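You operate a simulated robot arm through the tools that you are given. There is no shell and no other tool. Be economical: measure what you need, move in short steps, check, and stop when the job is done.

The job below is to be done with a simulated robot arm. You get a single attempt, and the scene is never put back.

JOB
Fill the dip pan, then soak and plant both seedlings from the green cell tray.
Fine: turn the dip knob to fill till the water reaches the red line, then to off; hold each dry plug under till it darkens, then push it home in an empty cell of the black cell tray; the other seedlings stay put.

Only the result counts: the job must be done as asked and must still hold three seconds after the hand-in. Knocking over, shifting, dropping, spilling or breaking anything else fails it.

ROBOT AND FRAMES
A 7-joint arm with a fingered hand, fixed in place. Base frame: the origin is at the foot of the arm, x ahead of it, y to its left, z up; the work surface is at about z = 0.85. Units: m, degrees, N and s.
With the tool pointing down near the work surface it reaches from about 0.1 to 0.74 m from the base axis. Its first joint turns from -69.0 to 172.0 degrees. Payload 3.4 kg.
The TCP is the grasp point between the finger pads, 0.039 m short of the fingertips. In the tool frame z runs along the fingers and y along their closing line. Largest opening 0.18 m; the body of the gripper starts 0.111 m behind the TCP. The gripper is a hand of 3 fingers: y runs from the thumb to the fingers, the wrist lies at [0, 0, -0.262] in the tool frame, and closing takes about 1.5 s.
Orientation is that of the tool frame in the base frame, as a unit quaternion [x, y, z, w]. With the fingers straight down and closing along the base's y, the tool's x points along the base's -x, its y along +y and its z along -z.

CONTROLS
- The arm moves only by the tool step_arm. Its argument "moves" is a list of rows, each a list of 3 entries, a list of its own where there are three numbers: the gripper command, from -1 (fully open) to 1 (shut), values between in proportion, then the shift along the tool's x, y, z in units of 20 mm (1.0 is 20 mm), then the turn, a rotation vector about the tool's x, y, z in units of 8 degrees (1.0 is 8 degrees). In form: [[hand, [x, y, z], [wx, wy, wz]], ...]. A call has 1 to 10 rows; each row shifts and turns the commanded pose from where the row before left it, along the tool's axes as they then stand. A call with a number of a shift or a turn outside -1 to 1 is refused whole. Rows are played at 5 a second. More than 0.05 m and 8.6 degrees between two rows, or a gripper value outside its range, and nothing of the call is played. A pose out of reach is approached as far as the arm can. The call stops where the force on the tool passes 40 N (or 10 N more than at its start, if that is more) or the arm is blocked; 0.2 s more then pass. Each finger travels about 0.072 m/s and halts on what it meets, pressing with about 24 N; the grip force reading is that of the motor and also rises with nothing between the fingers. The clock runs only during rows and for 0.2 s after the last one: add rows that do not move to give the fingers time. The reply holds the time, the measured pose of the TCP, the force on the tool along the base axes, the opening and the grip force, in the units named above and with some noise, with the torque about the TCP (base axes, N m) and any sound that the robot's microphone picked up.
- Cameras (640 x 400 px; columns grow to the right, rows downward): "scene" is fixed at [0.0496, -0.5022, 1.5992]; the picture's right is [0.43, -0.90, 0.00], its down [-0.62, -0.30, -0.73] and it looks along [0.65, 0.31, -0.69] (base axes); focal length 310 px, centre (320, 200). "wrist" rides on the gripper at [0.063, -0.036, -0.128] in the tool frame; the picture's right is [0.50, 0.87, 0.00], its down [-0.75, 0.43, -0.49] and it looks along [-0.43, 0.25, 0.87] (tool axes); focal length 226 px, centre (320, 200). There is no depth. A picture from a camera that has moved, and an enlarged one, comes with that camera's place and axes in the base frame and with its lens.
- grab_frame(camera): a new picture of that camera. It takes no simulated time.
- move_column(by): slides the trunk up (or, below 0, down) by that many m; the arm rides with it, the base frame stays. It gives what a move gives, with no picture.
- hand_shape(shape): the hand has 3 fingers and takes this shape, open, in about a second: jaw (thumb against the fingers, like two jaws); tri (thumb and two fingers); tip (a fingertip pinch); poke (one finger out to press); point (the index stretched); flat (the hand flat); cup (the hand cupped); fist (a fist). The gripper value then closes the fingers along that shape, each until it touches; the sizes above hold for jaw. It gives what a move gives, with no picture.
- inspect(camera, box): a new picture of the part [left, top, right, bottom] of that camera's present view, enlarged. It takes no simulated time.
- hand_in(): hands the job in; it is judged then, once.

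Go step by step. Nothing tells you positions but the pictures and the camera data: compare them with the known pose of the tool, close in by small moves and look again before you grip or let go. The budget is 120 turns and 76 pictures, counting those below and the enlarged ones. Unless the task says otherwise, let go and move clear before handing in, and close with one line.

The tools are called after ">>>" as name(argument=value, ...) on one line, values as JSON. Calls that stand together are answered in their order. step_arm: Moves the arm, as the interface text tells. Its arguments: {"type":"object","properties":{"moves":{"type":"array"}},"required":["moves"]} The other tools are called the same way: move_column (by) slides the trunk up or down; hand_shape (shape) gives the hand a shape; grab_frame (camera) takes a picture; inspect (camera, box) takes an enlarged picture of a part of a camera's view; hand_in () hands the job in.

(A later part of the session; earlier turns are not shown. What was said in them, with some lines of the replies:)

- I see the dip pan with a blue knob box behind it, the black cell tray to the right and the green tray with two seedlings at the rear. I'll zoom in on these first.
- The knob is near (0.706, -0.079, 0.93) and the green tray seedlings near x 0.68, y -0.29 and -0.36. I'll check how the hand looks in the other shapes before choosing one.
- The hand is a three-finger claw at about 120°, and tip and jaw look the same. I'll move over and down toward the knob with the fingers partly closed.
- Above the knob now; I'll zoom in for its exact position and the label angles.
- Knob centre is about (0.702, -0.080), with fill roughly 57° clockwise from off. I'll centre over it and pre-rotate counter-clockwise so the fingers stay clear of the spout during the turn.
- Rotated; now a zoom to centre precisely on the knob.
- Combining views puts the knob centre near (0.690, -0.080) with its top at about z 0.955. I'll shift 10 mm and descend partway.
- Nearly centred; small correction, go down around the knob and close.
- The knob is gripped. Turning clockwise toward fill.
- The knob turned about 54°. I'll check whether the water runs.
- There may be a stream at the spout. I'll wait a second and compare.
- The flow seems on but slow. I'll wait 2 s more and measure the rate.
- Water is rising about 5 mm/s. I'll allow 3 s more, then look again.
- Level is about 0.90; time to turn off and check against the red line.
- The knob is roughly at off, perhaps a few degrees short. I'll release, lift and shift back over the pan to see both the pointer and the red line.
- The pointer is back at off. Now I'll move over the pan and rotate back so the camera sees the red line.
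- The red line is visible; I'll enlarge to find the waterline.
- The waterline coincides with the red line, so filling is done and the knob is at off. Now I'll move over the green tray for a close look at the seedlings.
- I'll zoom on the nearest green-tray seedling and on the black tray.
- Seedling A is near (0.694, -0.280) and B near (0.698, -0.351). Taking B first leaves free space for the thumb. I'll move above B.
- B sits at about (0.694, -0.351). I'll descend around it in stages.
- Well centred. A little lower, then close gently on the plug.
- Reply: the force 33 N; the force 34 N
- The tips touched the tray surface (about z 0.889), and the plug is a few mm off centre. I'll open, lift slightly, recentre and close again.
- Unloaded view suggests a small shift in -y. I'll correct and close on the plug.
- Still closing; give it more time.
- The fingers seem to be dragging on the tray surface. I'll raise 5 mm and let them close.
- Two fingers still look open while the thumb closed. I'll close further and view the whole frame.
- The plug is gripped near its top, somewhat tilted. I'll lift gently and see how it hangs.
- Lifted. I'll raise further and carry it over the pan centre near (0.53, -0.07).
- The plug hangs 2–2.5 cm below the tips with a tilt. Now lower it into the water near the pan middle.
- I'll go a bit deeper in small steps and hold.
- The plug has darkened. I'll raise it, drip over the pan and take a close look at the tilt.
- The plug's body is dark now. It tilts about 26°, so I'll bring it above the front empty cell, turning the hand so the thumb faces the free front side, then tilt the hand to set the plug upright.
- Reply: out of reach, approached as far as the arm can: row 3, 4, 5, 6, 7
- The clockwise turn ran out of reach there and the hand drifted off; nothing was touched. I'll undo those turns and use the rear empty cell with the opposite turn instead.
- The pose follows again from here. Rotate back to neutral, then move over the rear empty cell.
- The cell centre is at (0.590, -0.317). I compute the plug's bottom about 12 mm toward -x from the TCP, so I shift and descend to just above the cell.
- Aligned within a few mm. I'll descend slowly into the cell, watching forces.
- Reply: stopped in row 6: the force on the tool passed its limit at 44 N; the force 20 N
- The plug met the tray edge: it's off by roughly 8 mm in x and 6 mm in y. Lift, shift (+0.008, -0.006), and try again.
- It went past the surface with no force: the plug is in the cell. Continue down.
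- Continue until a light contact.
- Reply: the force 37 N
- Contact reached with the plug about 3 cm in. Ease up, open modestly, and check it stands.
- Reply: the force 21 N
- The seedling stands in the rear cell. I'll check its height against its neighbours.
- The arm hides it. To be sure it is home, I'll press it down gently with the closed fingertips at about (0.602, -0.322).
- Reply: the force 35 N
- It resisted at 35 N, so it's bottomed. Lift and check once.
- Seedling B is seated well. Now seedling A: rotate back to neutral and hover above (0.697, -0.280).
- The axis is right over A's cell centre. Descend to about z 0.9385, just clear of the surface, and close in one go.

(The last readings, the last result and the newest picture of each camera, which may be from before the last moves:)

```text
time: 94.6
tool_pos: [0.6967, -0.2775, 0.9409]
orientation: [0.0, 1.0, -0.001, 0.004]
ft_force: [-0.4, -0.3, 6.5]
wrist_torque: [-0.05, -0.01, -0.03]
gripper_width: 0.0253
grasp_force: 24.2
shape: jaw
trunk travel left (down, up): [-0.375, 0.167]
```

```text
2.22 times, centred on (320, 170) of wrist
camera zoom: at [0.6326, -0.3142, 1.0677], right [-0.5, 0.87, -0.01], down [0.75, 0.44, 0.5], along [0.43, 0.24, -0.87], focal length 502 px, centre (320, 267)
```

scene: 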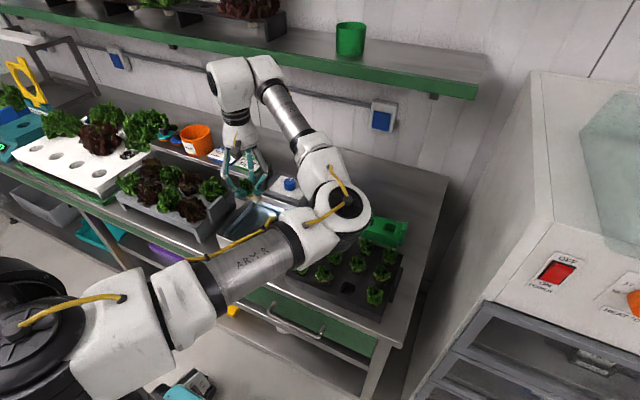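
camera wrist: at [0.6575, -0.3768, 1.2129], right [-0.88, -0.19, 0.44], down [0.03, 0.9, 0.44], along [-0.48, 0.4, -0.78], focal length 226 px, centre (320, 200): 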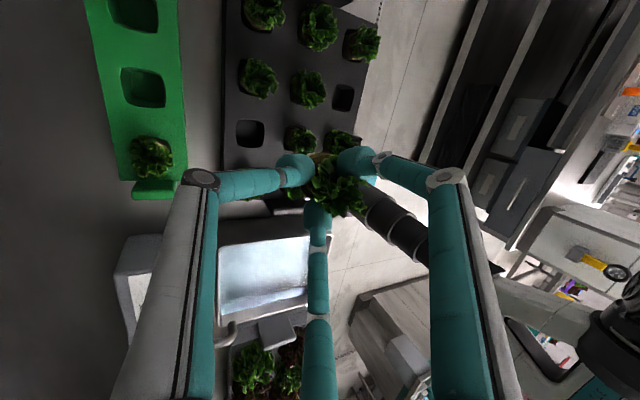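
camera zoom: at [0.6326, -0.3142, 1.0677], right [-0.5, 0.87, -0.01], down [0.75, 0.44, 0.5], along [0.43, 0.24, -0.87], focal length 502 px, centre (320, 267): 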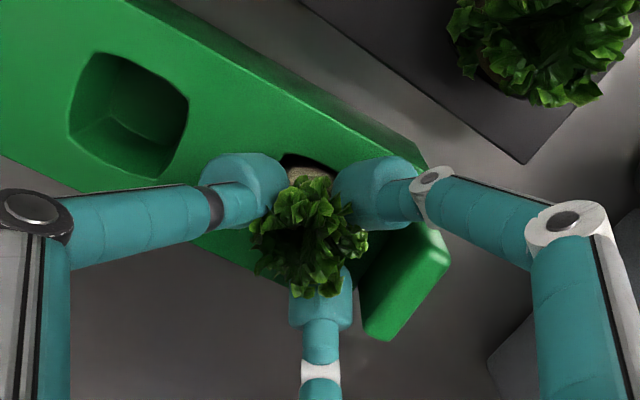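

A symmetric, upright grip. Lift straight up and carry it to the pan.

>>> step_arm(moves=[[1, [0, 0, -0.3], [0, 0, 0]], [1, [0, 0, -0.7], [0, 0, 0]], [1, [0, 0, -1], [0, 0, 0]], [1, [0, 0, -1], [0, 0, 0]], [1, [0, 0, -1], [0, 0, 0]], [1, [0, 0, -1], [0, 0, 0]], [1, [0, 0, -1], [0, 0, 0]], [1, [0, 0, -1], [0, 0, 0]], [1, [0.8, 0.5, 0], [0, 0, 0]], [1, [1, 1, 0], [0, 0, 0]]])

>>> step_arm(moves=[[1, [1, 1, 0], [0, 0, 0]], [1, [1, 1, 0], [0, 0, 0]], [1, [1, 1, 0], [0, 0, 0]], [1, [1, 1, 0], [0, 0, 0]], [1, [1, 1, 0], [0, 0, 0]], [1, [1, 1, 0], [0, 0, 0]], [1, [1, 1, 0], [0, 0, 0]], [1, [1, 1, 0], [0, 0, 0]], [1, [0, 0, 0], [0, 0, 0]]])

>>> inspect(camera="scene", box=[220, 150, 320, 230])

```text
time: 96.8
tool_pos: [0.6599, -0.2506, 1.0797]
orientation: [0.0, 1.0, -0.001, 0.003]
ft_force: [0.1, 0.6, 0.5]
wrist_torque: [-0.03, -0.03, 0.02]
gripper_width: 0.0253
grasp_force: 25.0
shape: jaw
trunk travel left (down, up): [-0.375, 0.167]
```

```text
time: 98.8
tool_pos: [0.5005, -0.0884, 1.0777]
orientation: [0.0, 1.0, -0.002, 0.003]
ft_force: [-1.3, -0.2, 0.3]
wrist_torque: [0.0, -0.01, 0.01]
gripper_width: 0.0249
grasp_force: 23.9
shape: jaw
trunk travel left (down, up): [-0.375, 0.167]
```

```text
5.00 times, centred on (270, 190) of scene
camera zoom: at [0.0496, -0.5022, 1.5992], right [0.43, -0.9, 0.0], down [-0.62, -0.3, -0.73], along [0.65, 0.31, -0.69], focal length 1549 px, centre (570, 250)
```

zoom: 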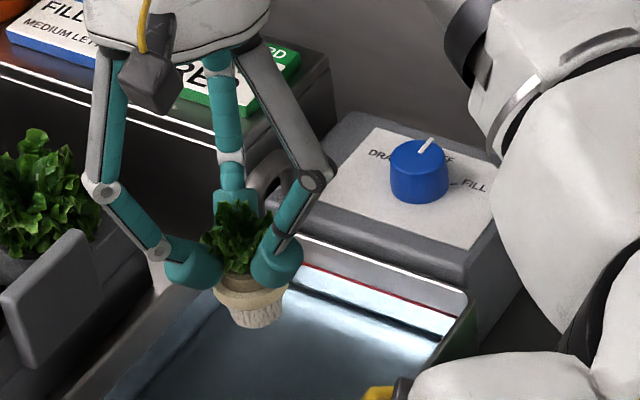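

Nearly upright (about 9° lean). Lower it into the water, slowly near the floor.

>>> step_arm(moves=[[1, [0, 0, 1], [0, 0, 0]], [1, [0, 0, 1], [0, 0, 0]], [1, [0, 0, 1], [0, 0, 0]], [1, [0, 0, 1], [0, 0, 0]], [1, [0, 0, 1], [0, 0, 0]], [1, [0, 0, 0.6], [0, 0, 0]], [1, [0, 0, 0.3], [0, 0, 0]], [1, [0, 0, 0.2], [0, 0, 0]], [1, [0, 0, 0.2], [0, 0, 0]], [1, [0, 0, 0], [0, 0, 0]]])

>>> step_arm(moves=[[1, [0, 0, 0.15], [0, 0, 0]], [1, [0, 0, 0.15], [0, 0, 0]], [1, [0, 0, 0.15], [0, 0, 0]], [1, [0, 0, 0], [0, 0, 0]], [1, [0, 0, 0], [0, 0, 0]], [1, [0, 0, 0], [0, 0, 0]], [1, [0, 0, 0], [0, 0, 0]], [1, [0, 0, 0], [0, 0, 0]], [1, [0, 0, 0], [0, 0, 0]], [1, [0, 0, 0], [0, 0, 0]]])

>>> inspect(camera="scene", box=[220, 180, 320, 260])

```text
time: 101.0
tool_pos: [0.501, -0.0894, 0.9522]
orientation: [-0.001, 1.0, -0.001, 0.003]
ft_force: [0.5, -0.2, -0.4]
wrist_torque: [-0.05, -0.03, 0.0]
gripper_width: 0.0248
grasp_force: 24.1
shape: jaw
trunk travel left (down, up): [-0.375, 0.167]
```

```text
time: 103.2
tool_pos: [0.5022, -0.089, 0.943]
orientation: [0.001, 1.0, -0.001, 0.003]
ft_force: [0.3, -0.2, -0.2]
wrist_torque: [0.0, -0.01, -0.02]
gripper_width: 0.0253
grasp_force: 23.6
shape: jaw
trunk travel left (down, up): [-0.375, 0.167]
```

```text
5.00 times, centred on (270, 220) of scene
camera zoom: at [0.0496, -0.5022, 1.5992], right [0.43, -0.9, 0.0], down [-0.62, -0.3, -0.73], along [0.65, 0.31, -0.69], focal length 1549 px, centre (570, 100)
```

zoom: 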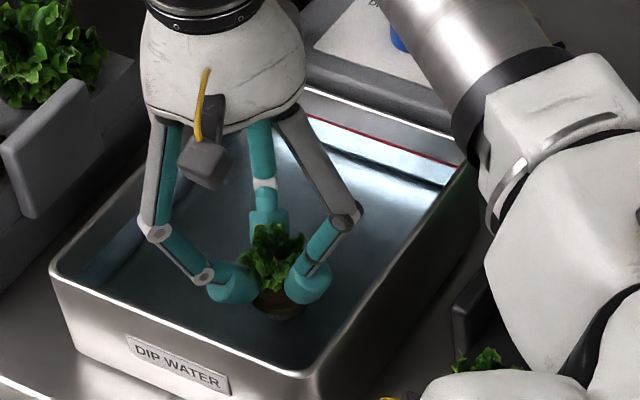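

Plug A has darkened too. Hold briefly deeper, raise, and carry it to above the front empty cell near (0.465, -0.388).

>>> step_arm(moves=[[1, [0, 0, 0.2], [0, 0, 0]], [1, [0, 0, 0], [0, 0, 0]], [1, [0, 0, 0], [0, 0, 0]], [1, [0, 0, -1], [0, 0, 0]], [1, [0, 0, -1], [0, 0, 0]], [1, [0, 0, -1], [0, 0, 0]], [1, [0, 0, -1], [0, 0, 0]], [1, [0, 0, -1], [0, 0, 0]], [1, [0, 0, -1], [0, 0, 0]], [1, [0, 0, -1], [0, 0, 0]]])

>>> step_arm(moves=[[1, [0.15, -1, -0.5], [0, 0, 0]], [1, [0.2, -1, 0], [0, 0, 0]], [1, [0.2, -1, 0], [0, 0, 0]], [1, [0.2, -1, 0], [0, 0, 0]], [1, [0.2, -1, 0], [0, 0, 0]], [1, [0.2, -1, 0], [0, 0, 0]], [1, [0.2, -1, 0], [0, 0, 0]], [1, [0.2, -1, 0], [0, 0, 0]], [1, [0.2, -1, 0], [0, 0, 0]], [1, [0.1, -1, 0], [0, 0, 0]]])

>>> step_arm(moves=[[1, [0, -1, 0], [0, 0, 0]], [1, [0, -1, 0], [0, 0, 0]], [1, [0, -1, 0], [0, 0, 0]], [1, [0, -1, 0], [0, 0, 0]], [1, [0, -0.95, 0], [0, 0, 0]], [1, [0, 0, 0], [0, 0, -1]], [1, [0, 0, 0], [0, 0, -1]], [1, [0, 0, 0], [0, 0, -1]], [1, [0, 0, 0], [0, 0, -0.75]], [1, [0, 0, 0], [-0.87, 0.5, 0]]])

>>> step_arm(moves=[[1, [0, 0, 1], [0, 0, 0]], [1, [0, 0, 1], [0, 0, 0]], [1, [0, 0, 1], [0, 0, 0]], [1, [0, 0, 0], [0, 0, 0]]])

>>> inspect(camera="wrist", box=[200, 60, 440, 240])

```text
time: 105.4
tool_pos: [0.4977, -0.0877, 1.0785]
orientation: [0.0, 1.0, -0.001, 0.004]
ft_force: [0.0, -0.5, 0.2]
wrist_torque: [0.02, -0.03, -0.01]
gripper_width: 0.0252
grasp_force: 23.9
shape: jaw
trunk travel left (down, up): [-0.375, 0.167]
```

```text
time: 107.6
tool_pos: [0.4596, -0.2903, 1.0891]
orientation: [0.0, 1.0, -0.001, 0.004]
ft_force: [-0.5, -0.9, 0.3]
wrist_torque: [0.04, 0.01, 0.01]
gripper_width: 0.025
grasp_force: 23.7
shape: jaw
trunk travel left (down, up): [-0.375, 0.167]
```

```text
time: 109.8
tool_pos: [0.4639, -0.3878, 1.0882]
orientation: [-0.258, 0.964, 0.048, -0.047]
ft_force: [-0.3, 0.0, 0.2]
wrist_torque: [0.01, 0.0, 0.0]
gripper_width: 0.0251
grasp_force: 24.0
shape: jaw
trunk travel left (down, up): [-0.375, 0.167]
```

```text
time: 110.8
tool_pos: [0.4563, -0.3823, 1.0297]
orientation: [-0.258, 0.964, 0.048, -0.046]
ft_force: [-0.2, -0.6, 0.2]
wrist_torque: [0.01, 0.02, -0.04]
gripper_width: 0.025
grasp_force: 24.0
shape: jaw
trunk travel left (down, up): [-0.375, 0.167]
```

```text
2.22 times, centred on (320, 150) of wrist
camera zoom: at [0.4341, -0.4541, 1.156], right [-0.86, 0.5, 0.13], down [0.49, 0.72, 0.49], along [0.15, 0.49, -0.86], focal length 502 px, centre (320, 311)
```

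zoom: 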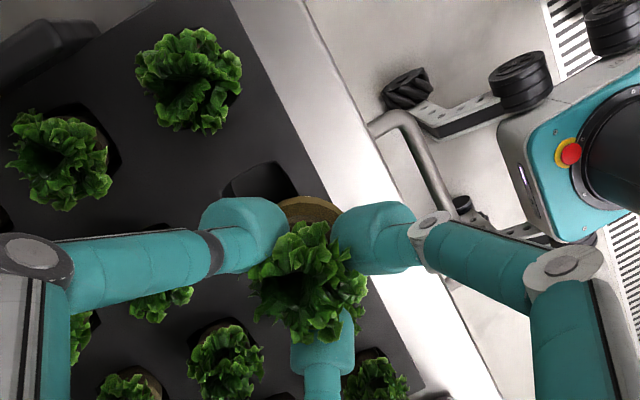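

The target cell is visible just beyond the plug; I estimate I need (+0.017, +0.004). Shift, descend to just above the tray and look again.

>>> step_arm(moves=[[1, [-0.485, -0.245, 0.5], [0, 0, 0]], [1, [-0.485, -0.245, 0.7], [0, 0, 0]], [1, [0, 0, 0.8], [0, 0, 0]], [1, [0, 0, 0], [0, 0, 0]]])

>>> inspect(camera="wrist", box=[220, 90, 420, 240])

```text
time: 111.8
tool_pos: [0.4724, -0.3786, 0.986]
orientation: [-0.259, 0.964, 0.047, -0.046]
ft_force: [-0.1, 0.6, -0.4]
wrist_torque: [0.02, 0.03, -0.02]
gripper_width: 0.0248
grasp_force: 23.8
shape: jaw
trunk travel left (down, up): [-0.375, 0.167]
```

```text
2.67 times, centred on (320, 165) of wrist
camera zoom: at [0.45, -0.4508, 1.1129], right [-0.86, 0.5, 0.13], down [0.49, 0.72, 0.49], along [0.15, 0.49, -0.86], focal length 603 px, centre (320, 293)
```

zoom: 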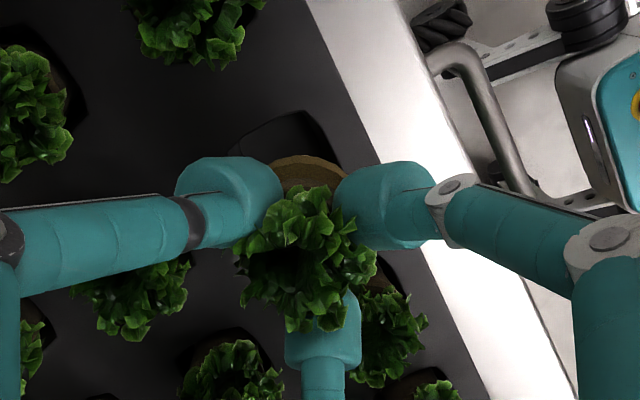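

Fairly well aligned; small shift (+0.005, +0.002) and descend slowly.

>>> step_arm(moves=[[1, [-0.265, -0.04, 0], [0, 0, 0]], [1, [-0.013, -0.023, 0.198], [0, 0, 0]], [1, [-0.013, -0.023, 0.198], [0, 0, 0]], [1, [-0.013, -0.023, 0.198], [0, 0, 0]], [1, [-0.013, -0.023, 0.198], [0, 0, 0]], [1, [-0.013, -0.023, 0.198], [0, 0, 0]], [1, [-0.013, -0.023, 0.198], [0, 0, 0]], [1, [0, 0, 0], [0, 0, 0]]])

```text
time: 113.6
tool_pos: [0.4764, -0.3798, 0.9663]
orientation: [-0.257, 0.964, 0.047, -0.043]
ft_force: [0.2, -13.5, 36.4]
wrist_torque: [-0.32, 0.01, -0.13]
gripper_width: 0.027
grasp_force: 23.9
shape: jaw
trunk travel left (down, up): [-0.375, 0.167]
```

It touched with a lateral push toward -y, so the edge is on the +y side. Lift, shift -y 6 mm, retry.

>>> step_arm(moves=[[1, [0.033, 0.058, -0.495], [0, 0, 0]], [1, [0.24, -0.21, 0], [0, 0, 0]], [1, [-0.013, -0.023, 0.198], [0, 0, 0]], [1, [-0.013, -0.023, 0.198], [0, 0, 0]], [1, [-0.013, -0.023, 0.198], [0, 0, 0]], [1, [-0.007, -0.012, 0.1], [0, 0, 0]], [1, [0, 0, 0], [0, 0, 0]]])

>>> inspect(camera="wrist", box=[220, 90, 420, 240])

```text
time: 115.2
tool_pos: [0.4771, -0.3834, 0.9575]
orientation: [-0.257, 0.964, 0.048, -0.046]
ft_force: [0.9, -0.3, 0.2]
wrist_torque: [-0.05, -0.02, -0.02]
gripper_width: 0.0244
grasp_force: 23.9
shape: jaw
trunk travel left (down, up): [-0.375, 0.167]
```

```text
2.67 times, centred on (320, 165) of wrist
camera zoom: at [0.4541, -0.4549, 1.0843], right [-0.86, 0.5, 0.13], down [0.49, 0.72, 0.49], along [0.15, 0.49, -0.86], focal length 603 px, centre (320, 293)
```

zoom: 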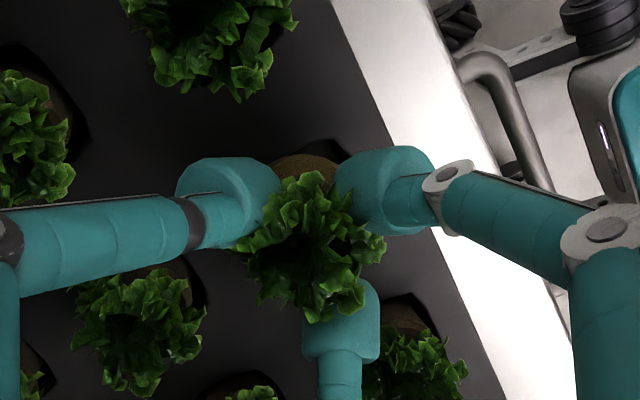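

No force below the surface level: it's entering. Continue down.

>>> step_arm(moves=[[1, [-0.013, -0.023, 0.198], [0, 0, 0]], [1, [-0.013, -0.023, 0.198], [0, 0, 0]], [1, [-0.013, -0.023, 0.198], [0, 0, 0]], [1, [-0.013, -0.023, 0.198], [0, 0, 0]], [1, [-0.013, -0.023, 0.198], [0, 0, 0]], [1, [-0.008, -0.014, 0.12], [0, 0, 0]], [1, [-0.008, -0.014, 0.12], [0, 0, 0]]])

```text
time: 116.8
tool_pos: [0.4768, -0.3824, 0.9398]
orientation: [-0.257, 0.964, 0.047, -0.042]
ft_force: [1.3, -3.4, 41.1]
wrist_torque: [-0.57, 0.07, 0.03]
gripper_width: 0.0262
grasp_force: 23.9
shape: jaw
trunk travel left (down, up): [-0.375, 0.167]
```

Contact at about 3 cm insertion, like the first. Ease, release, rise, and level the hand.

>>> step_arm(moves=[[1, [0.01, 0.02, -0.2], [0, 0, 0]], [0.7, [0, 0, 0], [0, 0, 0]], [0.55, [0, 0, 0], [0, 0, 0]], [0.38, [0, 0, 0], [0, 0, 0]], [0.38, [0, 0, 0], [0, 0, 0]], [0.38, [0.03, 0.06, -0.5], [0, 0, 0]], [0.38, [0.06, 0.12, -1], [0, 0, 0]], [0.38, [0.06, 0.12, -1], [0, 0, 0]], [0.38, [0.06, 0.12, -1], [0, 0, 0]], [0.38, [0, 0, -0.8], [0.87, -0.5, 0]]])

>>> inspect(camera="wrist", box=[200, 40, 440, 220])

```text
time: 119.0
tool_pos: [0.4774, -0.3836, 1.0258]
orientation: [-0.259, 0.966, -0.003, 0.005]
ft_force: [-0.5, -0.2, 0.3]
wrist_torque: [0.0, -0.01, -0.04]
gripper_width: 0.0554
grasp_force: 0.1
shape: jaw
trunk travel left (down, up): [-0.375, 0.167]
```

```text
2.22 times, centred on (320, 130) of wrist
camera zoom: at [0.4384, -0.4457, 1.1522], right [-0.87, 0.5, -0.01], down [0.43, 0.76, 0.49], along [0.26, 0.42, -0.87], focal length 502 px, centre (320, 356)
```

zoom: 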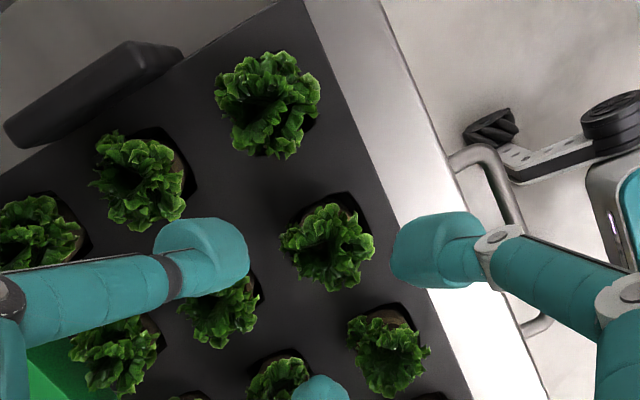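

Seedling A stands in the front cell. Close the fingers and press it home like the first.

>>> step_arm(moves=[[1, [0.13, 0.07, 0], [0, 0, 0]], [1, [0, 0, 0], [0, 0, 0]], [1, [0, 0, 0], [0, 0, 0]], [1, [0, 0, 0], [0, 0, 0]], [1, [0, 0, 0.7], [0, 0, 0]], [1, [0, 0, 0.7], [0, 0, 0]], [1, [0, 0, 0.5], [0, 0, 0]], [1, [0, 0, 0.4], [0, 0, 0]], [1, [0, 0, 0.3], [0, 0, 0]], [1, [0, 0, 0.3], [0, 0, 0]]])

>>> step_arm(moves=[[1, [0, 0, 0.15], [0, 0, 0]], [1, [0, 0, 0.15], [0, 0, 0]], [1, [0, 0, 0.15], [0, 0, 0]], [1, [0, 0, 0], [0, 0, 0]]])

```text
time: 121.2
tool_pos: [0.4768, -0.3836, 0.9677]
orientation: [-0.259, 0.966, -0.003, 0.004]
ft_force: [0.3, -0.3, 5.7]
wrist_torque: [0.04, 0.01, -0.03]
gripper_width: 0.0003
grasp_force: 24.2
shape: jaw
trunk travel left (down, up): [-0.375, 0.167]
```

```text
time: 121.9
tool_pos: [0.4775, -0.3817, 0.9663]
orientation: [-0.257, 0.966, -0.005, 0.008]
ft_force: [-6.8, -0.4, 19.1]
wrist_torque: [0.01, 0.34, 0.02]
gripper_width: 0.0001
grasp_force: 24.0
shape: jaw
trunk travel left (down, up): [-0.375, 0.167]
stopped in row 3: the force on the tool passed its limit at 43 N (the readings are from after the stop); the commanded pose is now the measured one
```

It resisted at the same height as the first, so it's home. Lift, move clear and check the scene.

>>> step_arm(moves=[[1, [0, 0, -0.5], [0, 0, 0]], [1, [0, 0, -1], [0, 0, 0]], [1, [0, 0, -1], [0, 0, 0]], [1, [0, 0, -1], [0, 0, 0]], [1, [0, 0, -1], [0, 0, 0]], [1, [0, 0, -1], [0, 0, 0]], [1, [0, 0, -1], [0, 0, 0]], [1, [-0.5, 0.8, -1], [0, 0, 0]], [1, [-0.5, 0.8, -1], [0, 0, 0]], [1, [-0.5, 0.8, -1], [0, 0, 0]]])

>>> step_arm(moves=[[1, [-0.5, 0.86, -0.5], [0, 0, 0]], [1, [-0.5, 0.86, -0.5], [0, 0, 0]], [1, [-0.5, 0.86, 0], [0, 0, 0]], [1, [-0.5, 0.86, 0], [0, 0, 0]], [1, [-0.5, 0.86, 0], [0, 0, 0]], [1, [-0.5, 0.86, 0], [0, 0, 0]], [1, [-0.5, 0.86, 0], [0, 0, 0]], [1, [-0.5, 0.86, 0], [0, 0, 0]], [1, [-0.5, 0.86, 0], [0, 0, 0]], [1, [-0.5, 0.86, 0], [0, 0, 0]]])

>>> grab_frame(camera="scene")

>>> inspect(camera="scene", box=[280, 190, 420, 310])

```text
time: 124.1
tool_pos: [0.4766, -0.3236, 1.1536]
orientation: [-0.258, 0.966, -0.004, 0.006]
ft_force: [-0.1, 0.7, 0.4]
wrist_torque: [0.02, 0.01, 0.01]
gripper_width: 0.0
grasp_force: 23.8
shape: jaw
trunk travel left (down, up): [-0.375, 0.167]
```

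```text
time: 126.3
tool_pos: [0.4779, -0.1237, 1.1736]
orientation: [-0.258, 0.966, -0.005, 0.006]
ft_force: [0.2, 0.3, 0.4]
wrist_torque: [-0.05, -0.03, -0.01]
gripper_width: 0.0
grasp_force: 24.1
shape: jaw
trunk travel left (down, up): [-0.375, 0.167]
```

```text
3 pictures are left
```

scene: 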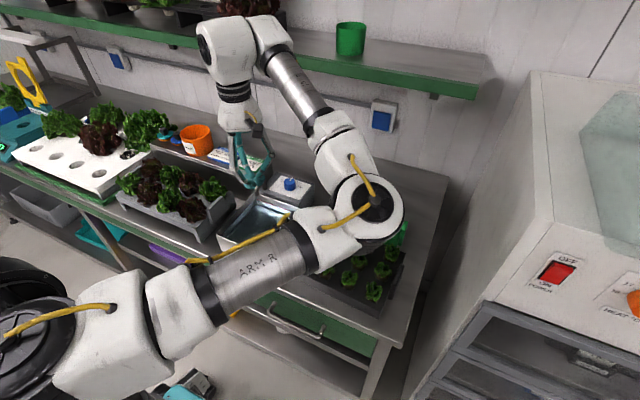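

```text
3.33 times, centred on (350, 250) of scene
camera zoom: at [0.0496, -0.5022, 1.5992], right [0.43, -0.9, 0.0], down [-0.62, -0.3, -0.73], along [0.65, 0.31, -0.69], focal length 1033 px, centre (220, 33)
```

zoom: 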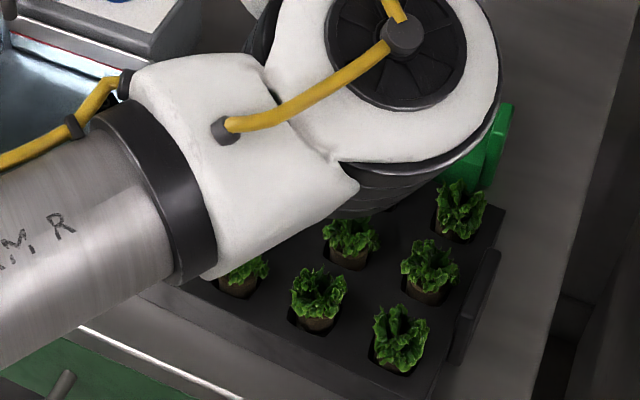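

Seedling A sits level with its neighbours. One last check of the pan and knob.

>>> inspect(camera="scene", box=[215, 165, 325, 255])

```text
4.44 times, centred on (270, 210) of scene
camera zoom: at [0.0496, -0.5022, 1.5992], right [0.43, -0.9, 0.0], down [-0.62, -0.3, -0.73], along [0.65, 0.31, -0.69], focal length 1377 px, centre (542, 156)
```

zoom: 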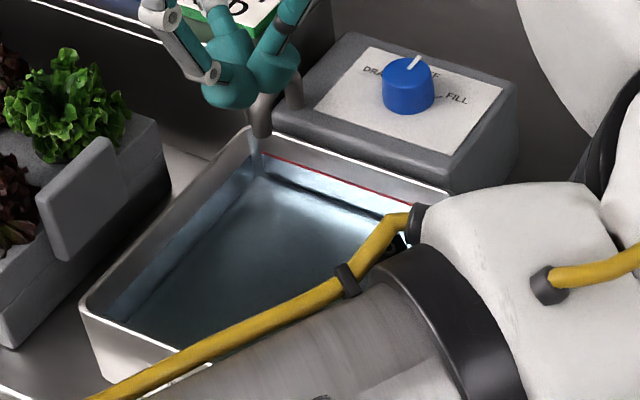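

There's a bluish patch below the spout; I'll enlarge it to rule out running water.

>>> inspect(camera="scene", box=[245, 180, 285, 210])

```text
13.33 times, centred on (265, 195) of scene
camera zoom: at [0.0496, -0.5022, 1.5992], right [0.43, -0.9, 0.0], down [-0.62, -0.3, -0.73], along [0.65, 0.31, -0.69], focal length 4130 px, centre (1053, 267)
```

zoom: 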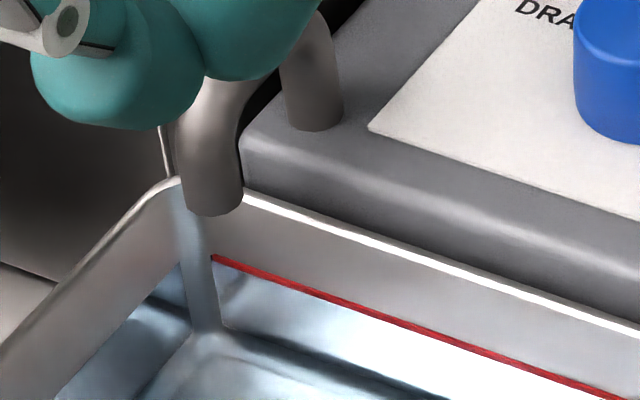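

The knob is at off, and the water is still at the red line about 100 s later. The bluish patch is the pan's rounded corner catching light, not a stream. Both wet seedlings are seated and the hand is clear, so I'm handing in.

>>> hand_in()

```text
The job is handed in.
```

The dip pan is filled to the red line with the knob at off, and both seedlings from the green tray were soaked until dark and pressed home in the two empty cells of the black tray.
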